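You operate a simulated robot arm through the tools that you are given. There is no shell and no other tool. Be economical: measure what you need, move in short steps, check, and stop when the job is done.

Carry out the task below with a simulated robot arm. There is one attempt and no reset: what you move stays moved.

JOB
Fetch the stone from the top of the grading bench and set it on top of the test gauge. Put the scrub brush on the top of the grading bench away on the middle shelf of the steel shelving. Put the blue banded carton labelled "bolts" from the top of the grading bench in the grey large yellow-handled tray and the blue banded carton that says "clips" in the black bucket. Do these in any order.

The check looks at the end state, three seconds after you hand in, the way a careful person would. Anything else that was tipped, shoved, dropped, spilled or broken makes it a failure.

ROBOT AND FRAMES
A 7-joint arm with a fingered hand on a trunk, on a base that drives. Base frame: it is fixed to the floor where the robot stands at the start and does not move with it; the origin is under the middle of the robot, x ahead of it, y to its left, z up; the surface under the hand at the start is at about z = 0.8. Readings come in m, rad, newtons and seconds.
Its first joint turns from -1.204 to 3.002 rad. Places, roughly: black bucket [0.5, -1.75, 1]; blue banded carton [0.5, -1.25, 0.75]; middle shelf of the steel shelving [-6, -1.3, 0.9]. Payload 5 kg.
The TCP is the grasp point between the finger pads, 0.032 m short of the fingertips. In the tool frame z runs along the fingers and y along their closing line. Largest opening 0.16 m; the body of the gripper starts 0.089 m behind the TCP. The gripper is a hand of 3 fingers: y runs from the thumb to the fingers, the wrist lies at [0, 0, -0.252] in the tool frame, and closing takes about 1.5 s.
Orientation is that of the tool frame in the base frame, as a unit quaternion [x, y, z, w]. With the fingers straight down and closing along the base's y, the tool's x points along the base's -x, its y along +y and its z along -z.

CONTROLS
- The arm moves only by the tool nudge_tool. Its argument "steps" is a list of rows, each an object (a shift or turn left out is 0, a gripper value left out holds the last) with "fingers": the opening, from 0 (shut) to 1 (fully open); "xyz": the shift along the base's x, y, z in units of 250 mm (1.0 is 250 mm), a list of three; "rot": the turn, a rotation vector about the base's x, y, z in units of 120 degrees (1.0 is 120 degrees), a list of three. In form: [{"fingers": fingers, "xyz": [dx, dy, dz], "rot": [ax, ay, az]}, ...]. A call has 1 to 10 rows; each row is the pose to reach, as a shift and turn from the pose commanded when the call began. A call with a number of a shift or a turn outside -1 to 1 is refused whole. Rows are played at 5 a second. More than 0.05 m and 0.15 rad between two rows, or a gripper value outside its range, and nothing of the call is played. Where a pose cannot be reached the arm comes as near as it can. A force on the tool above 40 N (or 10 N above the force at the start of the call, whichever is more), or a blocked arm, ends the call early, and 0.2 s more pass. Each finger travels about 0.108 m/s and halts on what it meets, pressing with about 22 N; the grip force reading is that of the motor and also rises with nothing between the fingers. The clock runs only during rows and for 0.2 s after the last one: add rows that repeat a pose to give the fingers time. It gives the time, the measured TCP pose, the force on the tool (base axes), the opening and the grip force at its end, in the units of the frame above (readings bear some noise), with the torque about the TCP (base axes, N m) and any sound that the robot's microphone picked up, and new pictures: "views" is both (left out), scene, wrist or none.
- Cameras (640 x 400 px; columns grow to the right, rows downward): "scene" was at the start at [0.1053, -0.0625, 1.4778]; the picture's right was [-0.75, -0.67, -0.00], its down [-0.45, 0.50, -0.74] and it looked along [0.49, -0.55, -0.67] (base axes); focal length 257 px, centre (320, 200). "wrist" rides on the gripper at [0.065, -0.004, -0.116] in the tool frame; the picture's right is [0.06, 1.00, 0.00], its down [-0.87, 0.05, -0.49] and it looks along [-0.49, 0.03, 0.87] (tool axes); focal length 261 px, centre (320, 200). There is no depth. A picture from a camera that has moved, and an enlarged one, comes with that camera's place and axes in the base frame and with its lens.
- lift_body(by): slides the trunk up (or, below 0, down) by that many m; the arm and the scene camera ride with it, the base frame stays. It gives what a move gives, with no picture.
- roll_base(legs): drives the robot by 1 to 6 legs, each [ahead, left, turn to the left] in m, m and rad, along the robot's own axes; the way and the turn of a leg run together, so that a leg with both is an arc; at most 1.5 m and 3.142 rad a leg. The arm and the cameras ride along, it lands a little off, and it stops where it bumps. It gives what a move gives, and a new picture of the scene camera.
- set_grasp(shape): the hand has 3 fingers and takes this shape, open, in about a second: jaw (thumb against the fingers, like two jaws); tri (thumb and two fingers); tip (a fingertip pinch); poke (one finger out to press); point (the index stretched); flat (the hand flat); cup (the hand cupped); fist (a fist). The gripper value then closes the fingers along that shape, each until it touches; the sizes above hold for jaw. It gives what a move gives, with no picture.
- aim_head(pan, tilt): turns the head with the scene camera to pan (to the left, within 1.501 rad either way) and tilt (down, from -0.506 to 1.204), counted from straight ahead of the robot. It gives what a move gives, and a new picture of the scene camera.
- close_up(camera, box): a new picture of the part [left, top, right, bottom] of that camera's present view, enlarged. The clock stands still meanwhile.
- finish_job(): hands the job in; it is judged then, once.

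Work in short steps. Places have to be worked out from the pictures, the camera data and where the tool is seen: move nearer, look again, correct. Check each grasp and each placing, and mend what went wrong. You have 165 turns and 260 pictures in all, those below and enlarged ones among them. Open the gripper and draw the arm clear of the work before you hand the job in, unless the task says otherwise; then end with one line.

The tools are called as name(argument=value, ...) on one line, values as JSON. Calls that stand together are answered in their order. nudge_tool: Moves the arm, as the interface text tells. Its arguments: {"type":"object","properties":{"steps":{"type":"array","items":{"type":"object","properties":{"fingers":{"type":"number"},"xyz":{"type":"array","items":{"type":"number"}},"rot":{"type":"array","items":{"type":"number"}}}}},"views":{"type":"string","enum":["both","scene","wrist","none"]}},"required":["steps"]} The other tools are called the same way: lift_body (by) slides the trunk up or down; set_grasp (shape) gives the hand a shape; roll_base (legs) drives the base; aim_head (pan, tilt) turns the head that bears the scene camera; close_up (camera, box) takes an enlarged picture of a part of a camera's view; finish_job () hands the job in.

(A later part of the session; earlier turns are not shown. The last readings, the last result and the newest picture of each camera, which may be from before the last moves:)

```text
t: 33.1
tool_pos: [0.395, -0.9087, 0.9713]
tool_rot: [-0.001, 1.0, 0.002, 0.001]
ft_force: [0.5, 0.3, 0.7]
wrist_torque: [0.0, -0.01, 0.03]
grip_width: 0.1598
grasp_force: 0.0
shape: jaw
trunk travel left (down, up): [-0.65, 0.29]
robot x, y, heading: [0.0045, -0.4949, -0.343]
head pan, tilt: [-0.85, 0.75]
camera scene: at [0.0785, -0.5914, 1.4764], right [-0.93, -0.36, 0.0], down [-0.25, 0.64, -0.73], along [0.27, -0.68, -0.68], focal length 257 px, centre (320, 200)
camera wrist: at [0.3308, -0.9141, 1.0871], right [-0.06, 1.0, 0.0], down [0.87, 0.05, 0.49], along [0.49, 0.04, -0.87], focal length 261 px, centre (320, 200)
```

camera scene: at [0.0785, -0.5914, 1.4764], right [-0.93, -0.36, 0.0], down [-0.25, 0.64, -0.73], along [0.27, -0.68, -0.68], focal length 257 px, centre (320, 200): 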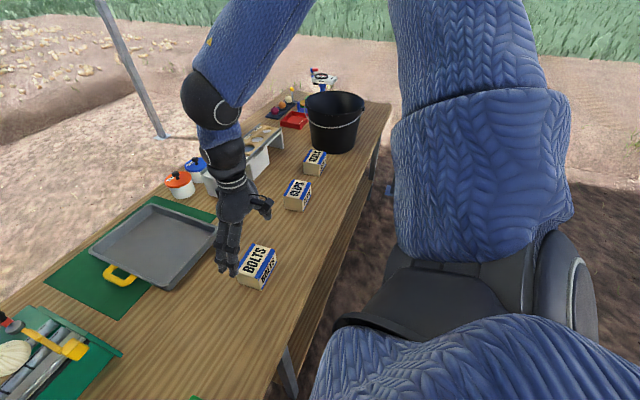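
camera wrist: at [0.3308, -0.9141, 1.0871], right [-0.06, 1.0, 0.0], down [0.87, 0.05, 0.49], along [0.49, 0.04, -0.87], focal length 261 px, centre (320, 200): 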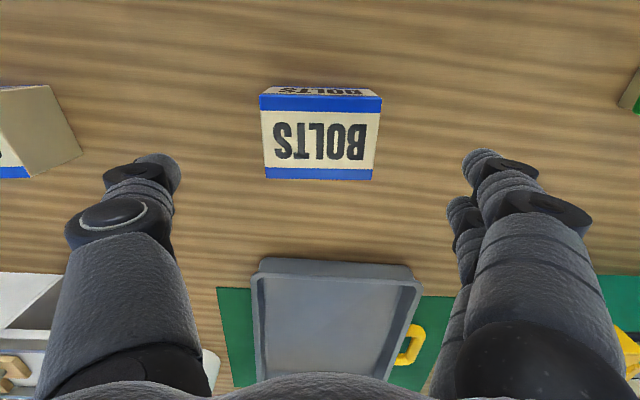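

Aligned within 2 mm. I descend around the carton to z 0.84.

nudge_tool(steps=[{"xyz": [0.01, 0, -0.14]}, {"xyz": [0.01, 0, -0.28]}, {"xyz": [0.01, 0, -0.4]}, {"xyz": [0.01, 0, -0.48]}, {"xyz": [0.01, 0, -0.515]}, {"xyz": [0.01, 0, -0.515]}], views="wrist")

```text
t: 34.5
tool_pos: [0.3983, -0.9079, 0.8426]
tool_rot: [0.0, 1.0, 0.003, 0.002]
ft_force: [-0.2, -0.5, -0.3]
wrist_torque: [-0.02, -0.05, 0.01]
grip_width: 0.1599
grasp_force: 0.1
shape: jaw
trunk travel left (down, up): [-0.65, 0.29]
robot x, y, heading: [0.0038, -0.499, -0.344]
head pan, tilt: [-0.85, 0.75]
camera wrist: at [0.3333, -0.9138, 0.9582], right [-0.06, 1.0, 0.0], down [0.87, 0.05, 0.49], along [0.49, 0.04, -0.87], focal length 261 px, centre (320, 200)
```

wrist: 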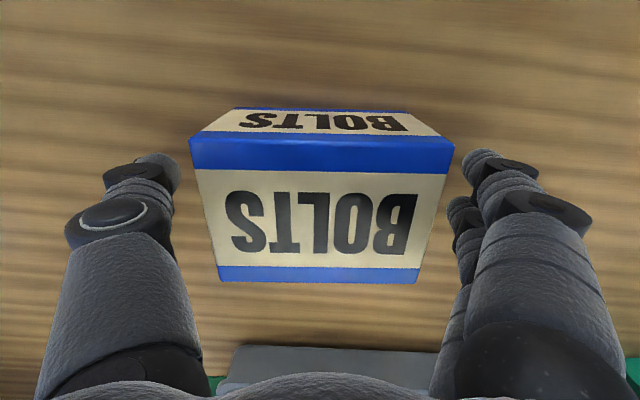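

The fingers straddle the carton, so I close.

nudge_tool(steps=[{"fingers": 0.6}, {"fingers": 0.3}, {"fingers": 0.0}, {"fingers": 0.0}, {"fingers": 0.0}, {"fingers": 0.0}, {"fingers": 0.0, "xyz": [0, 0, 0.08]}, {"fingers": 0.0, "xyz": [0, 0, 0.16]}, {"fingers": 0.0, "xyz": [0, 0, 0.24]}, {"fingers": 0.0, "xyz": [0, 0, 0.24]}])

```text
t: 36.7
tool_pos: [0.3994, -0.9098, 0.903]
tool_rot: [0.0, 1.0, 0.002, 0.001]
ft_force: [0.3, 0.3, -3.7]
wrist_torque: [-0.01, -0.01, 0.0]
grip_width: 0.0945
grasp_force: 22.1
shape: jaw
trunk travel left (down, up): [-0.65, 0.29]
robot x, y, heading: [0.0061, -0.4953, -0.351]
head pan, tilt: [-0.85, 0.75]
camera scene: at [0.0797, -0.592, 1.4763], right [-0.93, -0.36, 0.0], down [-0.25, 0.64, -0.73], along [0.27, -0.68, -0.68], focal length 257 px, centre (320, 200)
camera wrist: at [0.334, -0.9153, 1.0182], right [-0.06, 1.0, 0.0], down [0.87, 0.05, 0.49], along [0.49, 0.04, -0.87], focal length 261 px, centre (320, 200)
```

scene: 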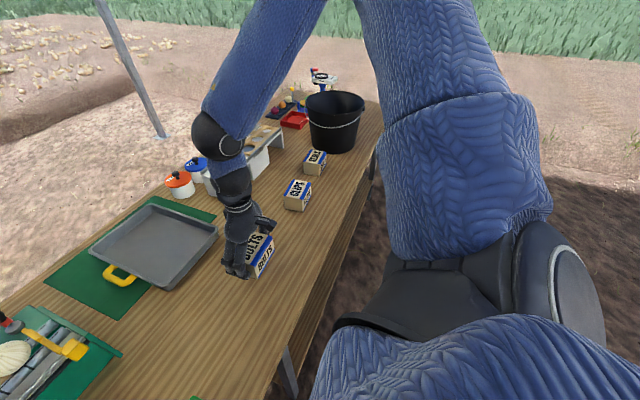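
wrist: 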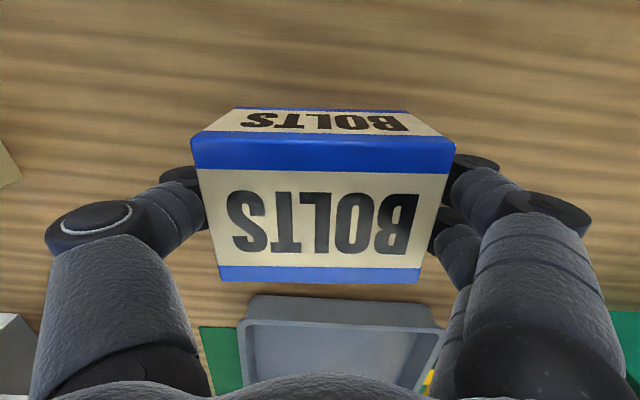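

The carton is lifted and held. The tray spans about x 0.57–0.89 and y -0.99 to -0.77, so I carry the carton up and over its middle.

nudge_tool(steps=[{"xyz": [0, 0, 0.19]}, {"xyz": [0.05, 0, 0.36]}, {"xyz": [0.22, 0.02, 0.4]}, {"xyz": [0.4, 0.05, 0.4]}, {"xyz": [0.58, 0.08, 0.4]}, {"xyz": [0.76, 0.1, 0.4]}, {"xyz": [0.94, 0.12, 0.4]}, {"xyz": [0.94, 0.12, 0.4]}])

```text
t: 38.5
tool_pos: [0.6318, -0.8784, 1.0048]
tool_rot: [0.001, 1.0, 0.002, 0.001]
ft_force: [-1.0, 0.4, -2.8]
wrist_torque: [-0.03, -0.05, 0.03]
grip_width: 0.0942
grasp_force: 22.4
shape: jaw
trunk travel left (down, up): [-0.65, 0.29]
robot x, y, heading: [0.0027, -0.4995, -0.349]
head pan, tilt: [-0.85, 0.75]
camera scene: at [0.0772, -0.5906, 1.4766], right [-0.93, -0.36, 0.0], down [-0.25, 0.64, -0.73], along [0.27, -0.68, -0.68], focal length 257 px, centre (320, 200)
camera wrist: at [0.5673, -0.8843, 1.1194], right [-0.06, 1.0, 0.0], down [0.87, 0.05, 0.5], along [0.49, 0.03, -0.87], focal length 261 px, centre (320, 200)
```

scene: 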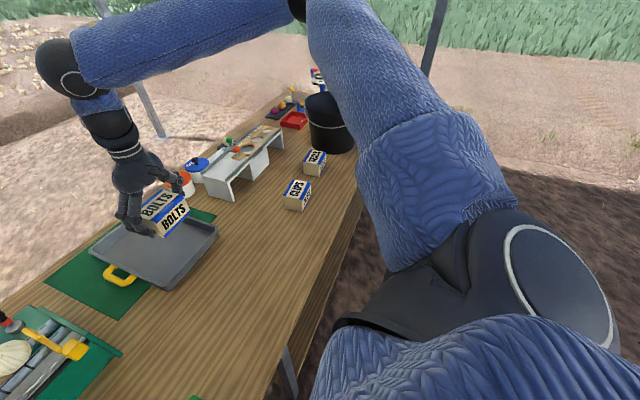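
wrist: 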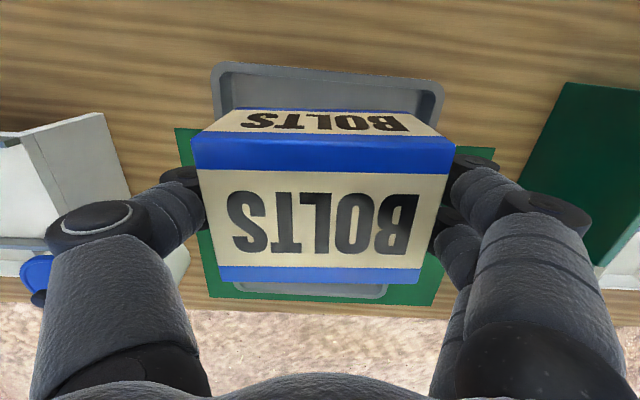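

The tray centre works out at (0.743, -0.875). I move over it and lower to z 0.88.

nudge_tool(steps=[{"xyz": [0.18, 0.02, 0]}, {"xyz": [0.36, 0.02, 0]}, {"xyz": [0.41, 0.02, -0.12]}, {"xyz": [0.41, 0.02, -0.25]}, {"xyz": [0.41, 0.02, -0.38]}, {"xyz": [0.41, 0.02, -0.5]}, {"xyz": [0.41, 0.02, -0.5]}])

close_up(camera="scene", box=[40, 160, 260, 300])

```text
t: 40.1
tool_pos: [0.651, -0.9343, 0.9312]
tool_rot: [0.001, 1.0, 0.003, 0.003]
ft_force: [-0.2, 0.1, -1.5]
wrist_torque: [-0.01, -0.02, 0.03]
grip_width: 0.0946
grasp_force: 21.9
shape: jaw
out of reach, approached as far as the arm can: row 1, 2, 3, 4, 5, 6, 7
trunk travel left (down, up): [-0.65, 0.29]
robot x, y, heading: [0.0, -0.4939, -0.347]
head pan, tilt: [-0.85, 0.75]
camera scene: at [0.0792, -0.5914, 1.4764], right [-0.93, -0.36, 0.0], down [-0.25, 0.64, -0.73], along [0.27, -0.68, -0.68], focal length 257 px, centre (320, 200)
camera wrist: at [0.5862, -0.9397, 1.046], right [-0.06, 1.0, 0.01], down [0.87, 0.05, 0.5], along [0.5, 0.04, -0.87], focal length 261 px, centre (320, 200)
```

scene: 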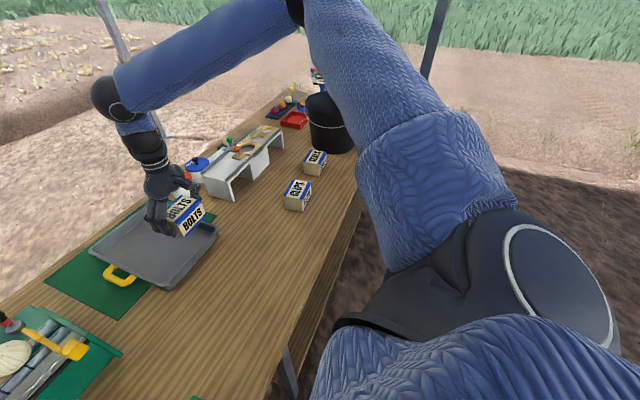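
wrist: 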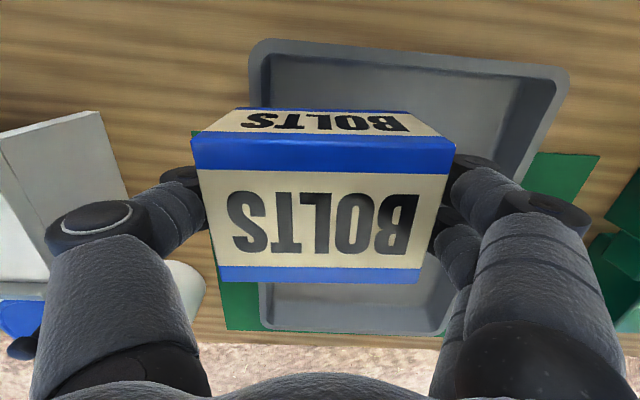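

```text
2.86 times, centred on (150, 230) of scene
camera zoom: at [0.0792, -0.5914, 1.4764], right [-0.93, -0.36, 0.0], down [-0.25, 0.64, -0.73], along [0.27, -0.68, -0.68], focal length 734 px, centre (806, 114)
```

zoom: 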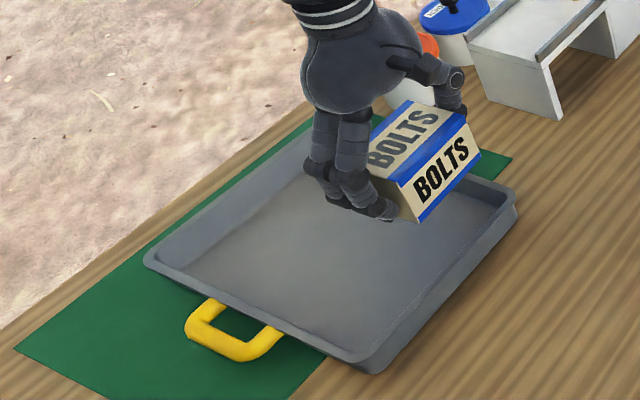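

The left-hand joint limit (about -0.14 rad from the heading) blocks this. I raise the carton, turn the base left 0.25 rad, and try again.

nudge_tool(steps=[{"xyz": [0, 0, 0.19]}, {"xyz": [0, 0, 0.38]}, {"xyz": [0, 0, 0.55]}, {"xyz": [0, 0, 0.55]}], views="none")

roll_base(legs=[[0, 0, 0.25]])

```text
t: 41.1
tool_pos: [0.652, -0.9352, 1.0688]
tool_rot: [0.0, 1.0, 0.002, 0.0]
ft_force: [0.4, 0.2, -2.8]
wrist_torque: [0.01, 0.0, 0.03]
grip_width: 0.0944
grasp_force: 22.3
shape: jaw
trunk travel left (down, up): [-0.65, 0.29]
robot x, y, heading: [0.0018, -0.4976, -0.348]
head pan, tilt: [-0.85, 0.75]
```

```text
t: 42.4
tool_pos: [0.7404, -0.7591, 1.0692]
tool_rot: [-0.125, 0.992, 0.002, 0.0]
ft_force: [-0.2, 0.6, -2.8]
wrist_torque: [-0.03, 0.0, 0.01]
grip_width: 0.0944
grasp_force: 22.4
shape: jaw
trunk travel left (down, up): [-0.65, 0.29]
robot x, y, heading: [0.0055, -0.493, -0.097]
head pan, tilt: [-0.85, 0.75]
camera scene: at [0.1009, -0.5685, 1.4764], right [-0.81, -0.58, 0.0], down [-0.4, 0.55, -0.73], along [0.43, -0.59, -0.68], focal length 257 px, centre (320, 200)
```

scene: 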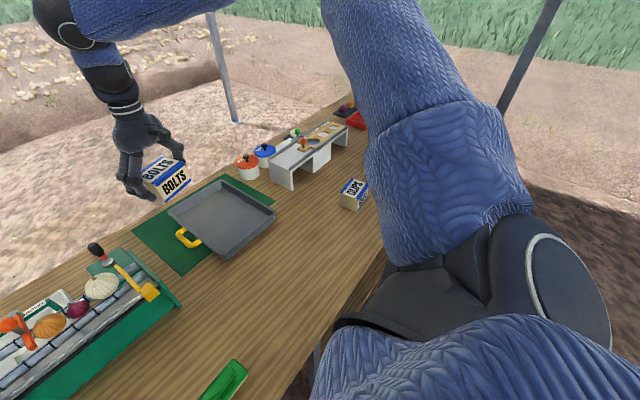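

Now I shift to (0.735, -0.873), square the hand, and lower partway.

nudge_tool(steps=[{"xyz": [-0.01, -0.15, 0], "rot": [0, 0, -0.04]}, {"xyz": [-0.02, -0.3, 0], "rot": [0, 0, -0.08]}, {"xyz": [-0.02, -0.456, 0], "rot": [0, 0, -0.12]}, {"xyz": [-0.02, -0.456, -0.15], "rot": [0, 0, -0.12]}, {"xyz": [-0.02, -0.456, -0.3], "rot": [0, 0, -0.12]}, {"xyz": [-0.02, -0.456, -0.45], "rot": [0, 0, -0.12]}, {"xyz": [-0.02, -0.456, -0.6], "rot": [0, 0, -0.12]}, {"xyz": [-0.02, -0.456, -0.6], "rot": [0, 0, -0.12]}])

```text
t: 44.2
tool_pos: [0.7347, -0.8725, 0.9186]
tool_rot: [0.0, 1.0, 0.002, 0.002]
ft_force: [-0.2, -0.3, -2.0]
wrist_torque: [0.0, -0.03, -0.01]
grip_width: 0.0944
grasp_force: 22.2
shape: jaw
trunk travel left (down, up): [-0.65, 0.29]
robot x, y, heading: [-0.0003, -0.4964, -0.101]
head pan, tilt: [-0.85, 0.75]
camera scene: at [0.0995, -0.5687, 1.4765], right [-0.81, -0.58, 0.0], down [-0.4, 0.55, -0.73], along [0.43, -0.59, -0.68], focal length 257 px, centre (320, 200)
camera wrist: at [0.669, -0.878, 1.0351], right [-0.06, 1.0, 0.0], down [0.87, 0.05, 0.49], along [0.49, 0.03, -0.87], focal length 261 px, centre (320, 200)
```

scene: 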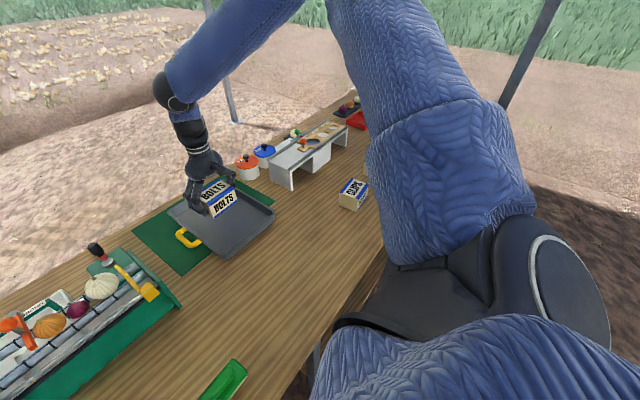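
wrist: 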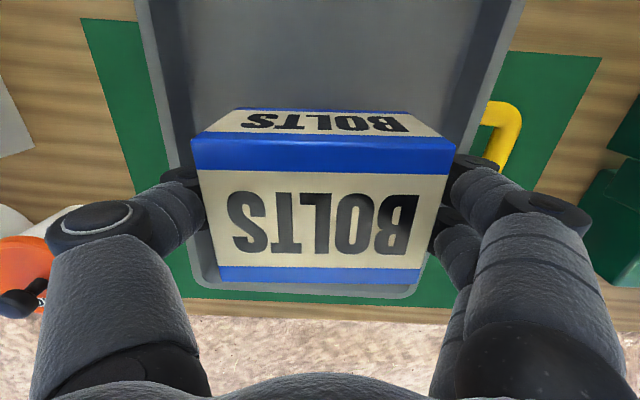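

Well centred in the tray. I lower until the carton touches the tray floor.

nudge_tool(steps=[{"xyz": [0, 0, -0.1]}, {"xyz": [0, 0, -0.18]}, {"xyz": [0, 0, -0.22]}, {"xyz": [0, 0, -0.245]}, {"xyz": [0, 0, -0.265]}, {"xyz": [0, 0, -0.28]}, {"xyz": [0, 0, -0.28]}], views="none")

```text
t: 45.8
tool_pos: [0.7355, -0.8745, 0.85]
tool_rot: [0.0, 1.0, 0.003, 0.001]
ft_force: [-0.1, -0.9, 2.7]
wrist_torque: [0.08, -0.04, 0.03]
grip_width: 0.0946
grasp_force: 22.0
shape: jaw
trunk travel left (down, up): [-0.65, 0.29]
robot x, y, heading: [0.0037, -0.4972, -0.101]
head pan, tilt: [-0.85, 0.75]
```

Force changed from -2.5 to +2.7 N, so the carton is touching the floor. I open to about 0.75, then lift clear.

nudge_tool(steps=[{"fingers": 0.65}, {"fingers": 0.75}, {"fingers": 0.75}, {"fingers": 0.75, "xyz": [0, 0, 0.05]}, {"fingers": 0.75, "xyz": [0, 0, 0.2]}, {"fingers": 0.75, "xyz": [0, 0, 0.38]}, {"fingers": 0.75, "xyz": [0, 0, 0.56]}, {"fingers": 0.75, "xyz": [0, 0, 0.74]}, {"fingers": 0.75, "xyz": [0, 0, 0.92]}, {"fingers": 0.75, "xyz": [0, 0, 0.92]}])

```text
t: 48.0
tool_pos: [0.7349, -0.8747, 1.0789]
tool_rot: [0.0, 1.0, 0.003, 0.001]
ft_force: [0.3, 0.4, -0.6]
wrist_torque: [0.01, 0.04, 0.01]
grip_width: 0.1196
grasp_force: 0.0
shape: jaw
trunk travel left (down, up): [-0.65, 0.29]
robot x, y, heading: [0.001, -0.4948, -0.098]
head pan, tilt: [-0.85, 0.75]
camera scene: at [0.101, -0.5697, 1.4762], right [-0.81, -0.58, 0.0], down [-0.4, 0.55, -0.73], along [0.43, -0.59, -0.68], focal length 257 px, centre (320, 200)
camera wrist: at [0.6705, -0.8797, 1.1936], right [-0.06, 1.0, 0.0], down [0.87, 0.05, 0.49], along [0.49, 0.04, -0.87], focal length 261 px, centre (320, 200)
```

scene: 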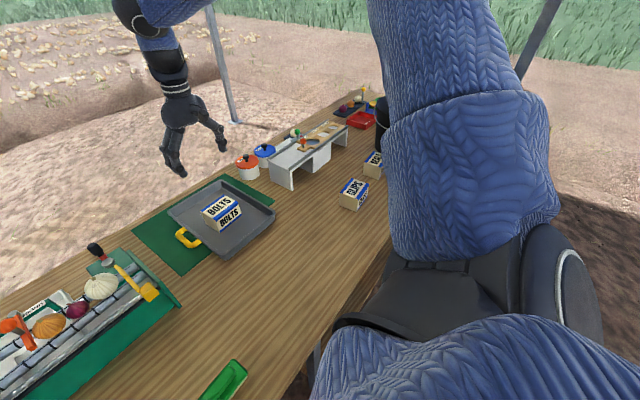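
wrist: 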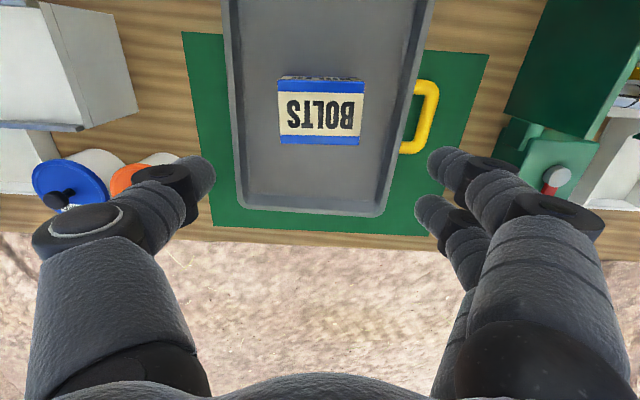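

The bolts carton lies in the tray. Clips is near (0.42, -1.23), so I raise the hand, turn the base right and drive 0.3 m further right.

nudge_tool(steps=[{"xyz": [0, 0, 0.19]}, {"xyz": [0, 0, 0.38]}, {"xyz": [0, 0, 0.5]}, {"xyz": [0, 0, 0.5], "fingers": 1.0}], views="none")

roll_base(legs=[[0, 0, -0.25], [0.103, -0.282, 0]])

close_up(camera="wrist", box=[0, 0, 640, 400])

```text
t: 49.0
tool_pos: [0.7366, -0.8741, 1.2041]
tool_rot: [0.0, 1.0, 0.003, 0.002]
ft_force: [0.1, 0.2, 0.1]
wrist_torque: [0.0, -0.01, -0.01]
grip_width: 0.1597
grasp_force: 0.2
shape: jaw
trunk travel left (down, up): [-0.65, 0.29]
robot x, y, heading: [0.0046, -0.4965, -0.096]
head pan, tilt: [-0.85, 0.75]
```

```text
t: 51.5
tool_pos: [0.6261, -1.2319, 1.1996]
tool_rot: [0.116, 0.993, 0.005, 0.0]
ft_force: [-0.8, -2.4, -0.7]
wrist_torque: [0.15, -0.01, -0.01]
grip_width: 0.1598
grasp_force: 0.1
shape: jaw
trunk travel left (down, up): [-0.65, 0.29]
robot x, y, heading: [0.0012, -0.6904, -0.331]
head pan, tilt: [-0.85, 0.75]
stopped in leg 2: the robot was blocked; the commanded pose is now the measured one
camera scene: at [0.0776, -0.7904, 1.4758], right [-0.93, -0.38, 0.0], down [-0.26, 0.63, -0.73], along [0.28, -0.67, -0.68], focal length 257 px, centre (320, 200)
```

scene: 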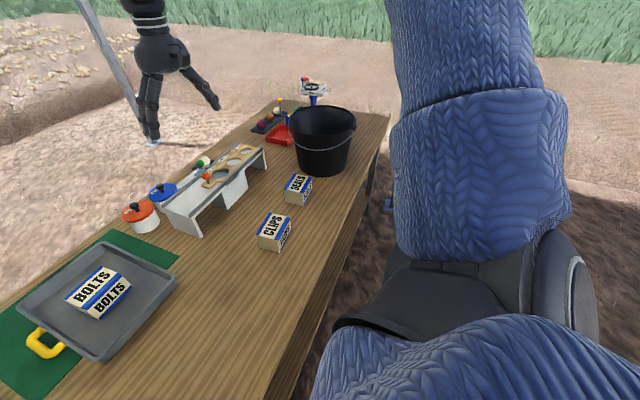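

```text
1.00 times, centred on (320, 200) of wrist (not enlarged: the box is as wide or as high as the picture)
camera zoom: at [0.5619, -1.223, 1.3155], right [0.17, 0.99, 0.01], down [0.86, -0.15, 0.49], along [0.49, -0.08, -0.87], focal length 261 px, centre (320, 200)
```

zoom: 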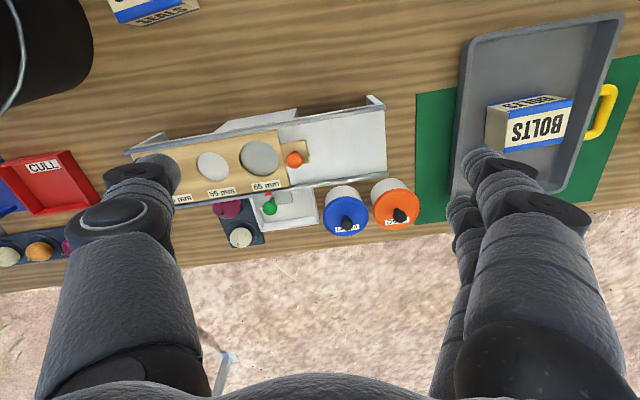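

The base was blocked at y=-0.69. I look down to see what it meets.

aim_head(pan=-0.7, tilt=1.2)

aim_head(pan=0.3, tilt=1.2)

```text
t: 52.4
tool_pos: [0.6262, -1.2283, 1.2021]
tool_rot: [0.114, 0.993, 0.003, 0.001]
ft_force: [0.2, -0.3, 0.0]
wrist_torque: [0.0, 0.01, 0.02]
grip_width: 0.1598
grasp_force: 0.1
shape: jaw
trunk travel left (down, up): [-0.65, 0.29]
robot x, y, heading: [0.0025, -0.6935, -0.332]
head pan, tilt: [-0.7, 1.201]
camera scene: at [0.0747, -0.7574, 1.4446], right [-0.86, -0.51, 0.0], down [-0.48, 0.8, -0.36], along [0.19, -0.31, -0.93], focal length 257 px, centre (320, 200)
```

scene: 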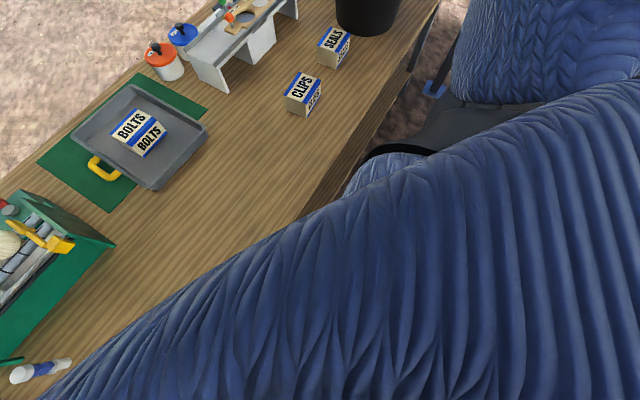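

```text
t: 53.6
tool_pos: [0.6262, -1.2273, 1.203]
tool_rot: [0.116, 0.993, 0.002, 0.001]
ft_force: [0.5, -0.7, 0.0]
wrist_torque: [0.01, 0.0, 0.01]
grip_width: 0.1598
grasp_force: 0.0
shape: jaw
trunk travel left (down, up): [-0.65, 0.29]
robot x, y, heading: [0.0016, -0.6876, -0.336]
head pan, tilt: [0.3, 1.201]
camera scene: at [0.1017, -0.7103, 1.4447], right [-0.03, -1.0, 0.0], down [-0.93, 0.03, -0.36], along [0.36, -0.01, -0.93], focal length 257 px, centre (320, 200)
```

scene: 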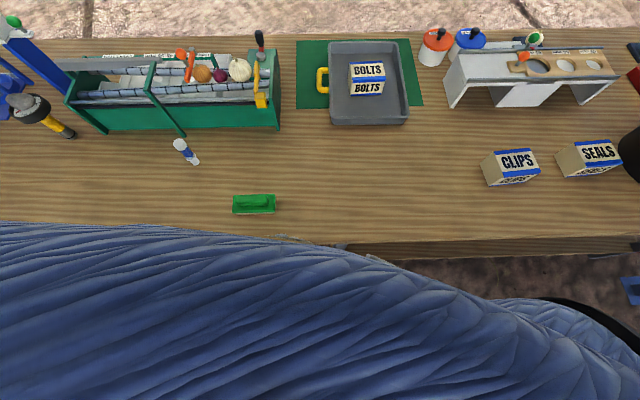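

The bench edge is at x≈0.25, so likely a front corner of the base met a bench leg. Clips at (0.424, -1.233) is reachable from here, so I move over it.

nudge_tool(steps=[{"xyz": [-0.18, 0, 0]}, {"xyz": [-0.36, 0, 0]}, {"xyz": [-0.54, 0, 0]}, {"xyz": [-0.72, 0, 0]}, {"xyz": [-0.81, -0.02, -0.12]}, {"xyz": [-0.81, -0.02, -0.3]}, {"xyz": [-0.81, -0.02, -0.48]}, {"xyz": [-0.81, -0.02, -0.66]}, {"xyz": [-0.81, -0.02, -0.66]}])

```text
t: 55.6
tool_pos: [0.4225, -1.2309, 1.0365]
tool_rot: [0.115, 0.993, 0.002, 0.002]
ft_force: [-0.3, -0.1, -0.2]
wrist_torque: [-0.04, -0.03, 0.0]
grip_width: 0.1601
grasp_force: 0.1
shape: jaw
trunk travel left (down, up): [-0.65, 0.29]
robot x, y, heading: [-0.0026, -0.6924, -0.328]
head pan, tilt: [0.3, 1.201]
camera scene: at [0.1006, -0.7095, 1.4448], right [-0.03, -1.0, 0.0], down [-0.93, 0.03, -0.36], along [0.36, -0.01, -0.93], focal length 257 px, centre (320, 200)
camera wrist: at [0.3576, -1.2216, 1.1522], right [0.17, 0.99, 0.0], down [0.86, -0.15, 0.49], along [0.49, -0.08, -0.87], focal length 261 px, centre (320, 200)
```

scene: 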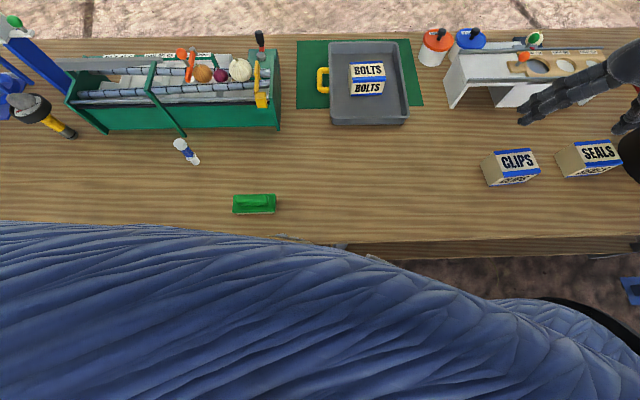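
wrist: 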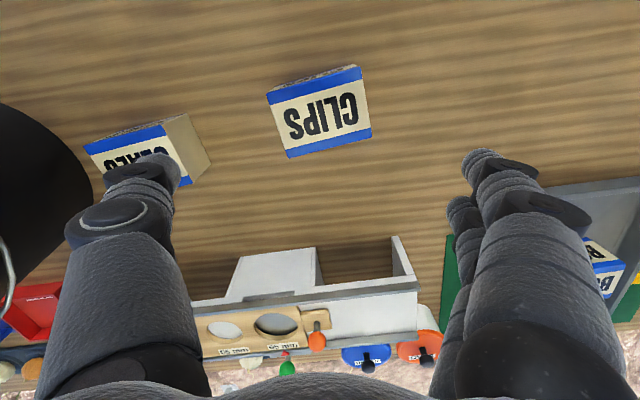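

Clips is at (0.414, -1.231), turned about +6.5°, with 0.11 m free to the seals carton. I turn the hand to match and descend partway.

nudge_tool(steps=[{"xyz": [-0.034, 0, -0.05], "rot": [0, 0, 0.05]}, {"xyz": [-0.034, 0, -0.12], "rot": [0, 0, 0.1]}, {"xyz": [-0.034, 0, -0.2], "rot": [0, 0, 0.15]}, {"xyz": [-0.034, 0, -0.28], "rot": [0, 0, 0.164]}, {"xyz": [-0.034, 0, -0.36], "rot": [0, 0, 0.164]}, {"xyz": [-0.034, 0, -0.36], "rot": [0, 0, 0.164]}], views="wrist")

```text
t: 57.0
tool_pos: [0.4133, -1.2336, 0.9476]
tool_rot: [-0.057, 0.998, 0.003, 0.002]
ft_force: [0.5, -0.1, 0.1]
wrist_torque: [-0.02, 0.02, -0.01]
grip_width: 0.16
grasp_force: 0.0
shape: jaw
trunk travel left (down, up): [-0.65, 0.29]
robot x, y, heading: [-0.0021, -0.6951, -0.332]
head pan, tilt: [0.3, 1.201]
camera wrist: at [0.3498, -1.2454, 1.063], right [-0.17, 0.98, 0.0], down [0.86, 0.15, 0.49], along [0.49, 0.09, -0.87], focal length 261 px, centre (320, 200)
```

wrist: 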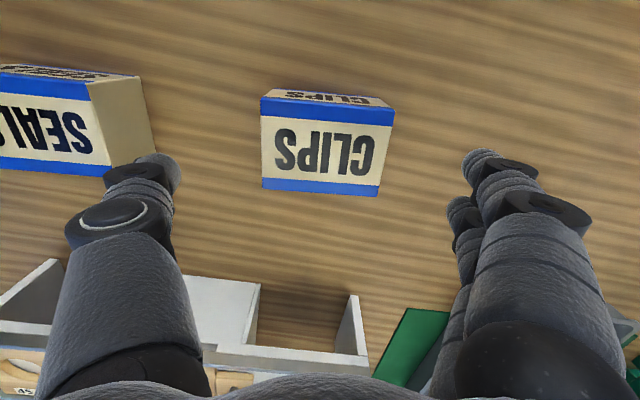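

I over-turned by about 3.5°, so I correct that and go down around the carton.

nudge_tool(steps=[{"xyz": [0.005, 0.01, -0.05], "rot": [0, 0, -0.03]}, {"xyz": [0.005, 0.01, -0.15], "rot": [0, 0, -0.03]}, {"xyz": [0.005, 0.01, -0.27], "rot": [0, 0, -0.03]}, {"xyz": [0.005, 0.01, -0.36], "rot": [0, 0, -0.03]}, {"xyz": [0.005, 0.01, -0.415], "rot": [0, 0, -0.03]}, {"xyz": [0.005, 0.01, -0.415], "rot": [0, 0, -0.03]}], views="wrist")

```text
t: 58.4
tool_pos: [0.4151, -1.2295, 0.8449]
tool_rot: [-0.025, 1.0, 0.003, 0.002]
ft_force: [0.1, 0.1, 0.8]
wrist_torque: [0.03, 0.0, 0.0]
grip_width: 0.16
grasp_force: 0.1
shape: jaw
trunk travel left (down, up): [-0.65, 0.29]
robot x, y, heading: [-0.0028, -0.6923, -0.331]
head pan, tilt: [0.3, 1.201]
camera wrist: at [0.351, -1.2388, 0.9596], right [-0.11, 0.99, 0.0], down [0.86, 0.1, 0.49], along [0.49, 0.06, -0.87], focal length 261 px, centre (320, 200)
```

wrist: 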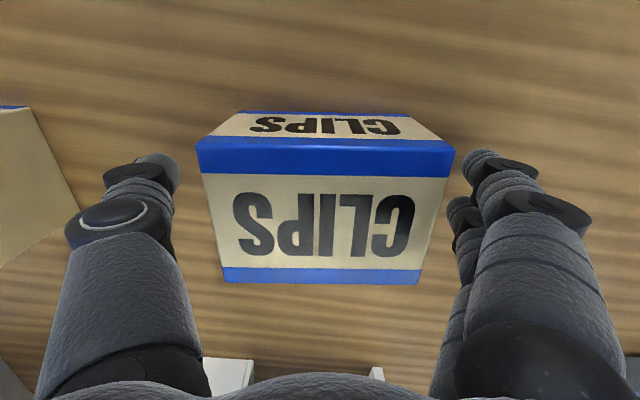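

Straddled and square. I close and lift slightly.

nudge_tool(steps=[{"fingers": 0.6}, {"fingers": 0.3}, {"fingers": 0.0}, {"fingers": 0.0}, {"fingers": 0.0}, {"fingers": 0.0}, {"fingers": 0.0, "xyz": [0, 0, 0.1]}, {"fingers": 0.0, "xyz": [0, 0, 0.28]}, {"fingers": 0.0, "xyz": [0, 0, 0.46]}, {"fingers": 0.0, "xyz": [0, 0, 0.64]}], views="wrist")

aim_head(pan=-0.85, tilt=0.75)

```text
t: 60.6
tool_pos: [0.4147, -1.2293, 1.0038]
tool_rot: [-0.025, 1.0, 0.003, 0.002]
ft_force: [-0.7, 0.3, -3.0]
wrist_torque: [-0.02, 0.01, 0.0]
grip_width: 0.0946
grasp_force: 21.3
shape: jaw
trunk travel left (down, up): [-0.65, 0.29]
robot x, y, heading: [0.0013, -0.6961, -0.332]
head pan, tilt: [0.3, 1.201]
camera wrist: at [0.3503, -1.2376, 1.1198], right [-0.11, 0.99, 0.0], down [0.86, 0.1, 0.49], along [0.49, 0.06, -0.87], focal length 261 px, centre (320, 200)
```

wrist: 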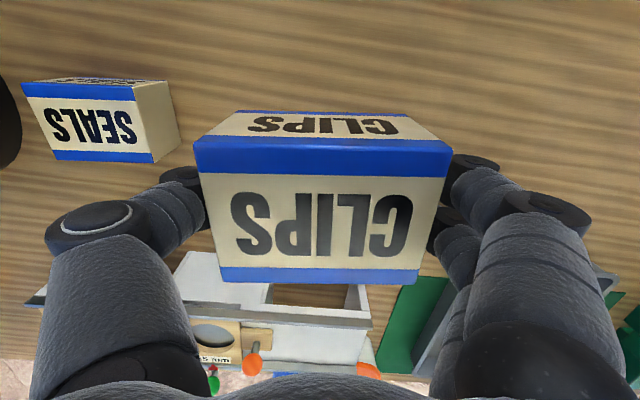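

```text
t: 62.0
tool_pos: [0.4163, -1.2307, 1.0029]
tool_rot: [-0.025, 1.0, 0.002, 0.001]
ft_force: [0.4, 0.7, -3.3]
wrist_torque: [0.0, 0.0, 0.04]
grip_width: 0.0944
grasp_force: 22.0
shape: jaw
trunk travel left (down, up): [-0.65, 0.29]
robot x, y, heading: [-0.001, -0.6908, -0.331]
head pan, tilt: [-0.85, 0.75]
camera scene: at [0.0774, -0.7852, 1.4763], right [-0.92, -0.38, 0.0], down [-0.26, 0.63, -0.73], along [0.28, -0.68, -0.68], focal length 257 px, centre (320, 200)
```

scene: 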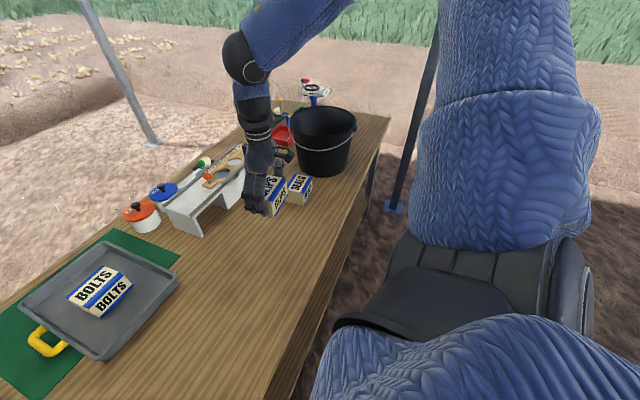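

Clips is held. The bucket's rim centre is near (0.43, -1.70, 0.985), so I raise the carton well above that height, back the base off 0.2 m and drive right.

nudge_tool(steps=[{"xyz": [0, 0, 0.18]}, {"xyz": [0, 0, 0.36]}, {"xyz": [0, 0, 0.54]}, {"xyz": [0, 0, 0.6]}, {"xyz": [0, 0, 0.6]}], views="none")

roll_base(legs=[[-0.189, -0.065, 0], [0.1, -0.29, 0]])

```text
t: 63.2
tool_pos: [0.4158, -1.2301, 1.1547]
tool_rot: [-0.024, 1.0, 0.002, 0.001]
ft_force: [0.1, -0.4, -2.0]
wrist_torque: [-0.04, 0.02, 0.0]
grip_width: 0.0945
grasp_force: 21.7
shape: jaw
trunk travel left (down, up): [-0.65, 0.29]
robot x, y, heading: [0.0005, -0.691, -0.335]
head pan, tilt: [-0.85, 0.75]
```

```text
t: 66.5
tool_pos: [0.2152, -1.5377, 1.1537]
tool_rot: [-0.024, 1.0, 0.003, 0.0]
ft_force: [0.4, -0.6, -3.4]
wrist_torque: [0.03, 0.0, 0.02]
grip_width: 0.0944
grasp_force: 22.0
shape: jaw
trunk travel left (down, up): [-0.65, 0.29]
robot x, y, heading: [-0.1994, -0.9968, -0.332]
head pan, tilt: [-0.85, 0.75]
camera scene: at [-0.123, -1.0921, 1.4763], right [-0.93, -0.38, 0.0], down [-0.26, 0.63, -0.73], along [0.28, -0.68, -0.68], focal length 257 px, centre (320, 200)
```

scene: 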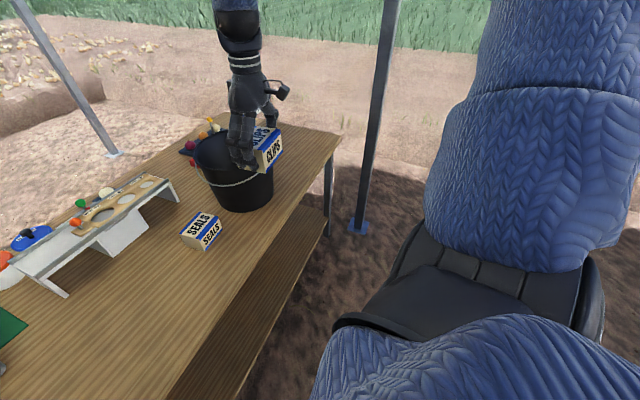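

The view is clear; the post base is far at (0.11, -2.42). I drive a little more toward the bucket.

roll_base(legs=[[0.08, -0.078, 0]])

nudge_tool(steps=[{"xyz": [0.1, -0.02, 0]}, {"xyz": [0.25, -0.04, 0]}, {"xyz": [0.4, -0.06, 0]}, {"xyz": [0.4, -0.06, 0]}])

```text
t: 67.7
tool_pos: [0.2658, -1.6383, 1.1534]
tool_rot: [-0.024, 1.0, 0.003, 0.001]
ft_force: [0.3, -1.3, -3.5]
wrist_torque: [0.05, 0.01, 0.02]
grip_width: 0.0946
grasp_force: 22.0
shape: jaw
trunk travel left (down, up): [-0.65, 0.29]
robot x, y, heading: [-0.1543, -1.0984, -0.335]
head pan, tilt: [-0.85, 0.75]
camera scene: at [-0.0728, -1.1926, 1.4763], right [-0.93, -0.38, 0.0], down [-0.26, 0.63, -0.73], along [0.28, -0.68, -0.68], focal length 257 px, centre (320, 200)
```

scene: 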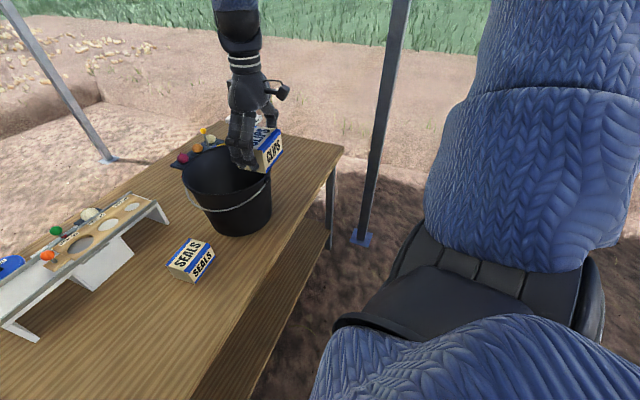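

```text
t: 68.7
tool_pos: [0.3648, -1.6528, 1.1539]
tool_rot: [-0.025, 1.0, 0.002, 0.001]
ft_force: [0.1, 0.0, -2.8]
wrist_torque: [0.01, -0.01, -0.01]
grip_width: 0.0945
grasp_force: 22.1
shape: jaw
trunk travel left (down, up): [-0.65, 0.29]
robot x, y, heading: [-0.1511, -1.0984, -0.334]
head pan, tilt: [-0.85, 0.75]
camera scene: at [-0.0748, -1.1919, 1.4764], right [-0.93, -0.38, 0.0], down [-0.26, 0.63, -0.73], along [0.28, -0.68, -0.68], focal length 257 px, centre (320, 200)
camera wrist: at [0.2996, -1.6621, 1.2702], right [-0.11, 0.99, 0.01], down [0.86, 0.09, 0.49], along [0.49, 0.06, -0.87], focal length 261 px, centre (320, 200)
```

scene: 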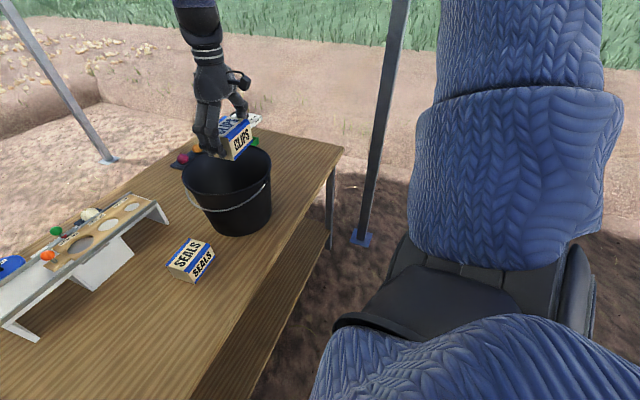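
wrist: 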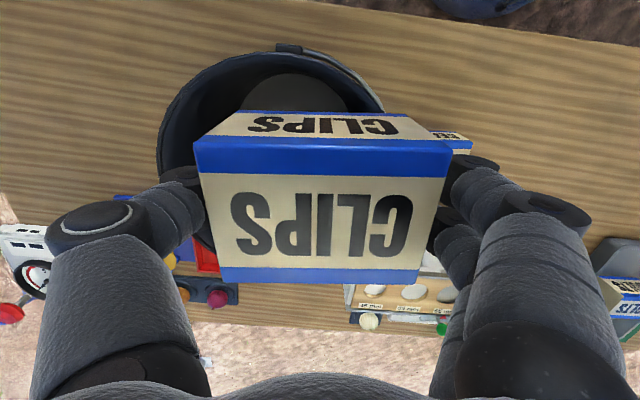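

From both cameras the bucket centre is (0.442, -1.69) with radius ~0.14. I centre over it and start lowering.

nudge_tool(steps=[{"xyz": [0.15, -0.08, 0]}, {"xyz": [0.308, -0.15, 0]}, {"xyz": [0.308, -0.15, -0.18]}, {"xyz": [0.308, -0.15, -0.34]}, {"xyz": [0.308, -0.15, -0.46]}, {"xyz": [0.308, -0.15, -0.46]}])

```text
t: 70.1
tool_pos: [0.4405, -1.6882, 1.0388]
tool_rot: [-0.024, 1.0, 0.003, 0.0]
ft_force: [0.8, 0.5, -3.1]
wrist_torque: [0.02, 0.0, 0.0]
grip_width: 0.0946
grasp_force: 22.1
shape: jaw
trunk travel left (down, up): [-0.65, 0.29]
robot x, y, heading: [-0.1542, -1.0933, -0.331]
head pan, tilt: [-0.85, 0.75]
camera scene: at [-0.0737, -1.1911, 1.4764], right [-0.93, -0.38, 0.0], down [-0.26, 0.63, -0.73], along [0.28, -0.68, -0.68], focal length 257 px, centre (320, 200)
camera wrist: at [0.3764, -1.6979, 1.1538], right [-0.11, 0.99, 0.01], down [0.86, 0.09, 0.49], along [0.49, 0.06, -0.87], focal length 261 px, centre (320, 200)
```

scene: 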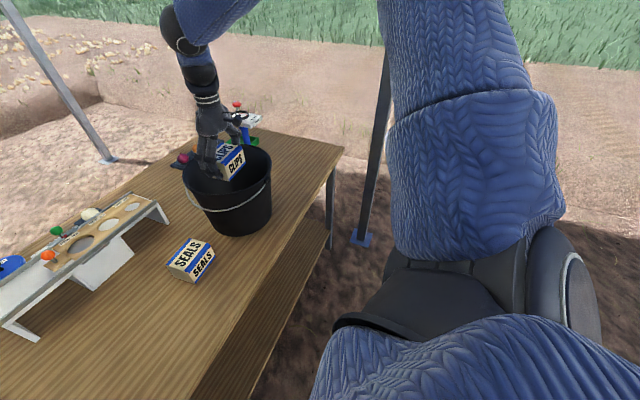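
wrist: 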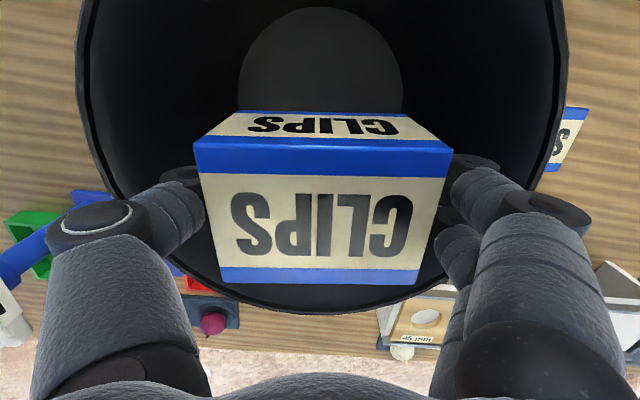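

Well centred over the bucket. I lower to about z 0.885 so the carton is just above the bucket floor.

nudge_tool(steps=[{"xyz": [0.03, -0.01, -0.12]}, {"xyz": [0.03, -0.01, -0.25]}, {"xyz": [0.03, -0.01, -0.38]}, {"xyz": [0.03, -0.01, -0.5]}, {"xyz": [0.03, -0.01, -0.58]}, {"xyz": [0.03, -0.01, -0.615]}, {"xyz": [0.03, -0.01, -0.615]}])

```text
t: 71.7
tool_pos: [0.4505, -1.6916, 0.886]
tool_rot: [-0.024, 1.0, 0.003, 0.002]
ft_force: [-0.6, -0.1, -3.5]
wrist_torque: [0.02, -0.04, 0.03]
grip_width: 0.0945
grasp_force: 21.8
shape: jaw
trunk travel left (down, up): [-0.65, 0.29]
robot x, y, heading: [-0.1546, -1.0978, -0.335]
head pan, tilt: [-0.85, 0.75]
camera scene: at [-0.0733, -1.1914, 1.4764], right [-0.93, -0.38, 0.0], down [-0.26, 0.63, -0.73], along [0.28, -0.68, -0.68], focal length 257 px, centre (320, 200)
camera wrist: at [0.3843, -1.7008, 1.0007], right [-0.11, 0.99, 0.0], down [0.86, 0.09, 0.49], along [0.49, 0.06, -0.87], focal length 261 px, centre (320, 200)
```

scene: 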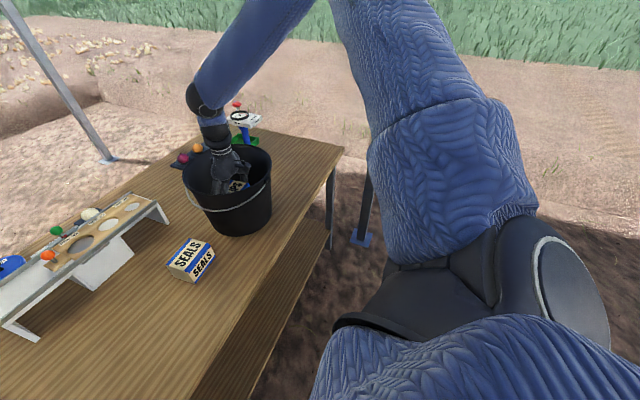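
wrist: 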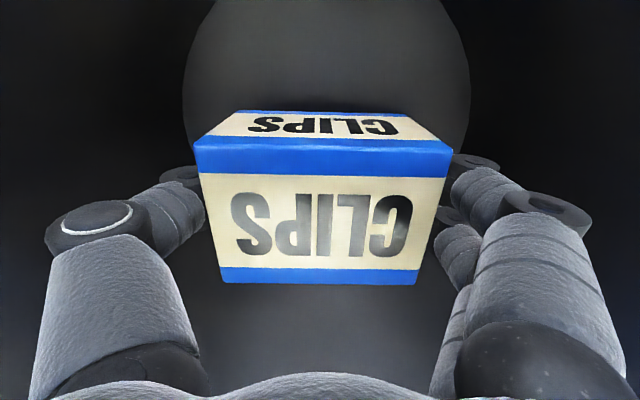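

Clear all round. I lower about 2 cm more, watching force, then open and rise.

nudge_tool(steps=[{"xyz": [0, 0, -0.03]}, {"xyz": [0, 0, -0.06]}, {"xyz": [0, 0, -0.08]}, {"xyz": [0, 0, -0.08]}], views="none")

nudge_tool(steps=[{"fingers": 0.66}, {"fingers": 0.72}, {"fingers": 0.72}, {"fingers": 0.72, "xyz": [0, 0, 0.1]}, {"fingers": 0.72, "xyz": [0, 0, 0.28]}, {"fingers": 0.72, "xyz": [0, 0, 0.46]}, {"fingers": 0.72, "xyz": [0, 0, 0.64]}, {"fingers": 0.72, "xyz": [0, 0, 0.82]}, {"fingers": 0.72, "xyz": [0, 0, 0.98]}, {"fingers": 0.72, "xyz": [0, 0, 0.98]}])

```text
t: 72.7
tool_pos: [0.4497, -1.6911, 0.8653]
tool_rot: [-0.024, 1.0, 0.003, 0.001]
ft_force: [-0.2, 0.1, -2.0]
wrist_torque: [-0.01, 0.01, 0.01]
grip_width: 0.0947
grasp_force: 22.2
shape: jaw
trunk travel left (down, up): [-0.65, 0.29]
robot x, y, heading: [-0.1507, -1.0997, -0.337]
head pan, tilt: [-0.85, 0.75]
```

```text
t: 74.9
tool_pos: [0.4497, -1.6927, 1.1105]
tool_rot: [-0.024, 1.0, 0.003, 0.0]
ft_force: [-0.1, 0.4, 0.2]
wrist_torque: [-0.03, 0.01, -0.05]
grip_width: 0.1146
grasp_force: 0.1
shape: jaw
trunk travel left (down, up): [-0.65, 0.29]
robot x, y, heading: [-0.1538, -1.0978, -0.341]
head pan, tilt: [-0.85, 0.75]
camera scene: at [-0.073, -1.1919, 1.4763], right [-0.93, -0.38, 0.0], down [-0.26, 0.63, -0.73], along [0.28, -0.68, -0.68], focal length 257 px, centre (320, 200)
camera wrist: at [0.384, -1.7006, 1.2262], right [-0.11, 0.99, 0.01], down [0.86, 0.09, 0.49], along [0.49, 0.06, -0.87], focal length 261 px, centre (320, 200)
```

scene: 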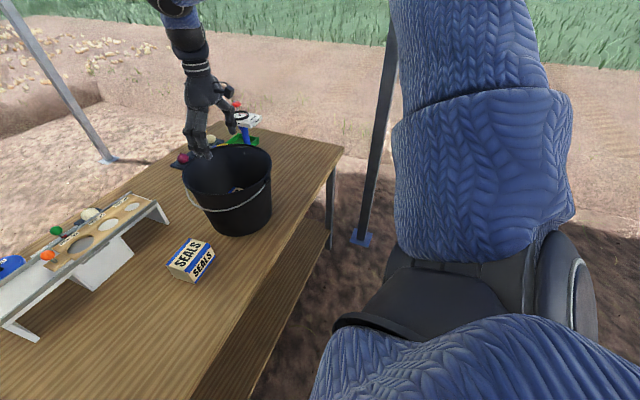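
wrist: 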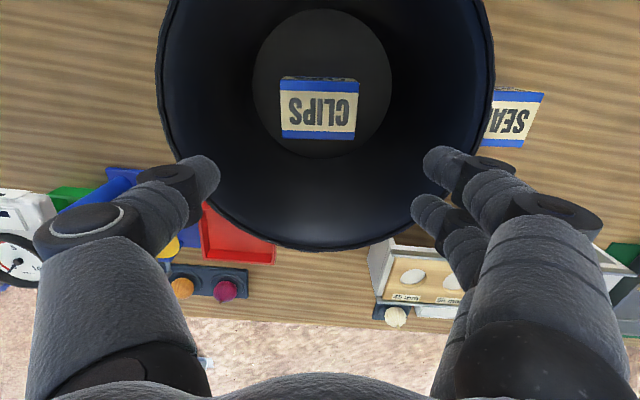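

Clips lies upright in the bucket. I raise the hand, then drive left 0.96 m along the bench to reach the brush near (0.337, -0.546).

nudge_tool(steps=[{"xyz": [0, 0, 0.18]}, {"xyz": [0, 0, 0.36]}, {"xyz": [0, 0, 0.4]}], views="none")

roll_base(legs=[[-0.316, 0.906, 0]])

close_up(camera="wrist", box=[0, 0, 640, 400])

```text
t: 75.7
tool_pos: [0.4474, -1.6909, 1.2109]
tool_rot: [-0.024, 1.0, 0.003, 0.001]
ft_force: [0.0, 0.4, 0.0]
wrist_torque: [0.02, 0.01, -0.01]
grip_width: 0.1146
grasp_force: 0.0
shape: jaw
trunk travel left (down, up): [-0.65, 0.29]
robot x, y, heading: [-0.1519, -1.0968, -0.337]
head pan, tilt: [-0.85, 0.75]
```

```text
t: 80.7
tool_pos: [0.4444, -0.7373, 1.2096]
tool_rot: [-0.021, 1.0, 0.003, 0.001]
ft_force: [-0.1, -0.5, 0.0]
wrist_torque: [-0.01, 0.02, 0.02]
grip_width: 0.1147
grasp_force: 0.1
shape: jaw
trunk travel left (down, up): [-0.65, 0.29]
robot x, y, heading: [-0.1561, -0.1389, -0.342]
head pan, tilt: [-0.85, 0.75]
camera scene: at [-0.0738, -0.2324, 1.4764], right [-0.93, -0.37, 0.0], down [-0.25, 0.63, -0.73], along [0.27, -0.68, -0.68], focal length 257 px, centre (320, 200)
```

scene: 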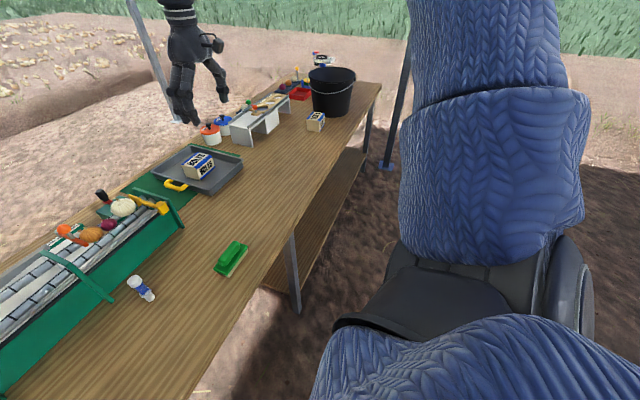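

```text
1.00 times, centred on (320, 200) of wrist (not enlarged: the box is as wide or as high as the picture)
camera zoom: at [0.3794, -0.7448, 1.3261], right [-0.1, 0.99, 0.0], down [0.87, 0.09, 0.49], along [0.49, 0.06, -0.87], focal length 261 px, centre (320, 200)
```

zoom: 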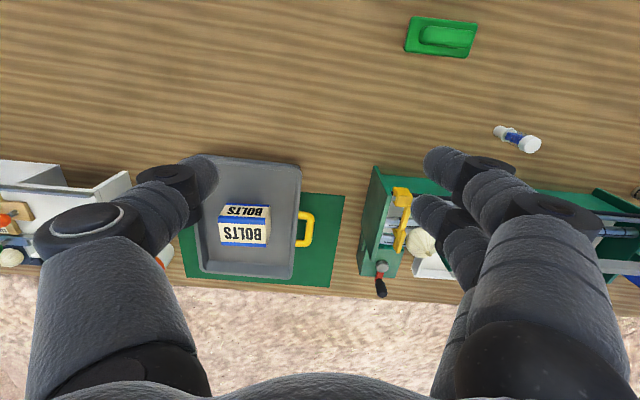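

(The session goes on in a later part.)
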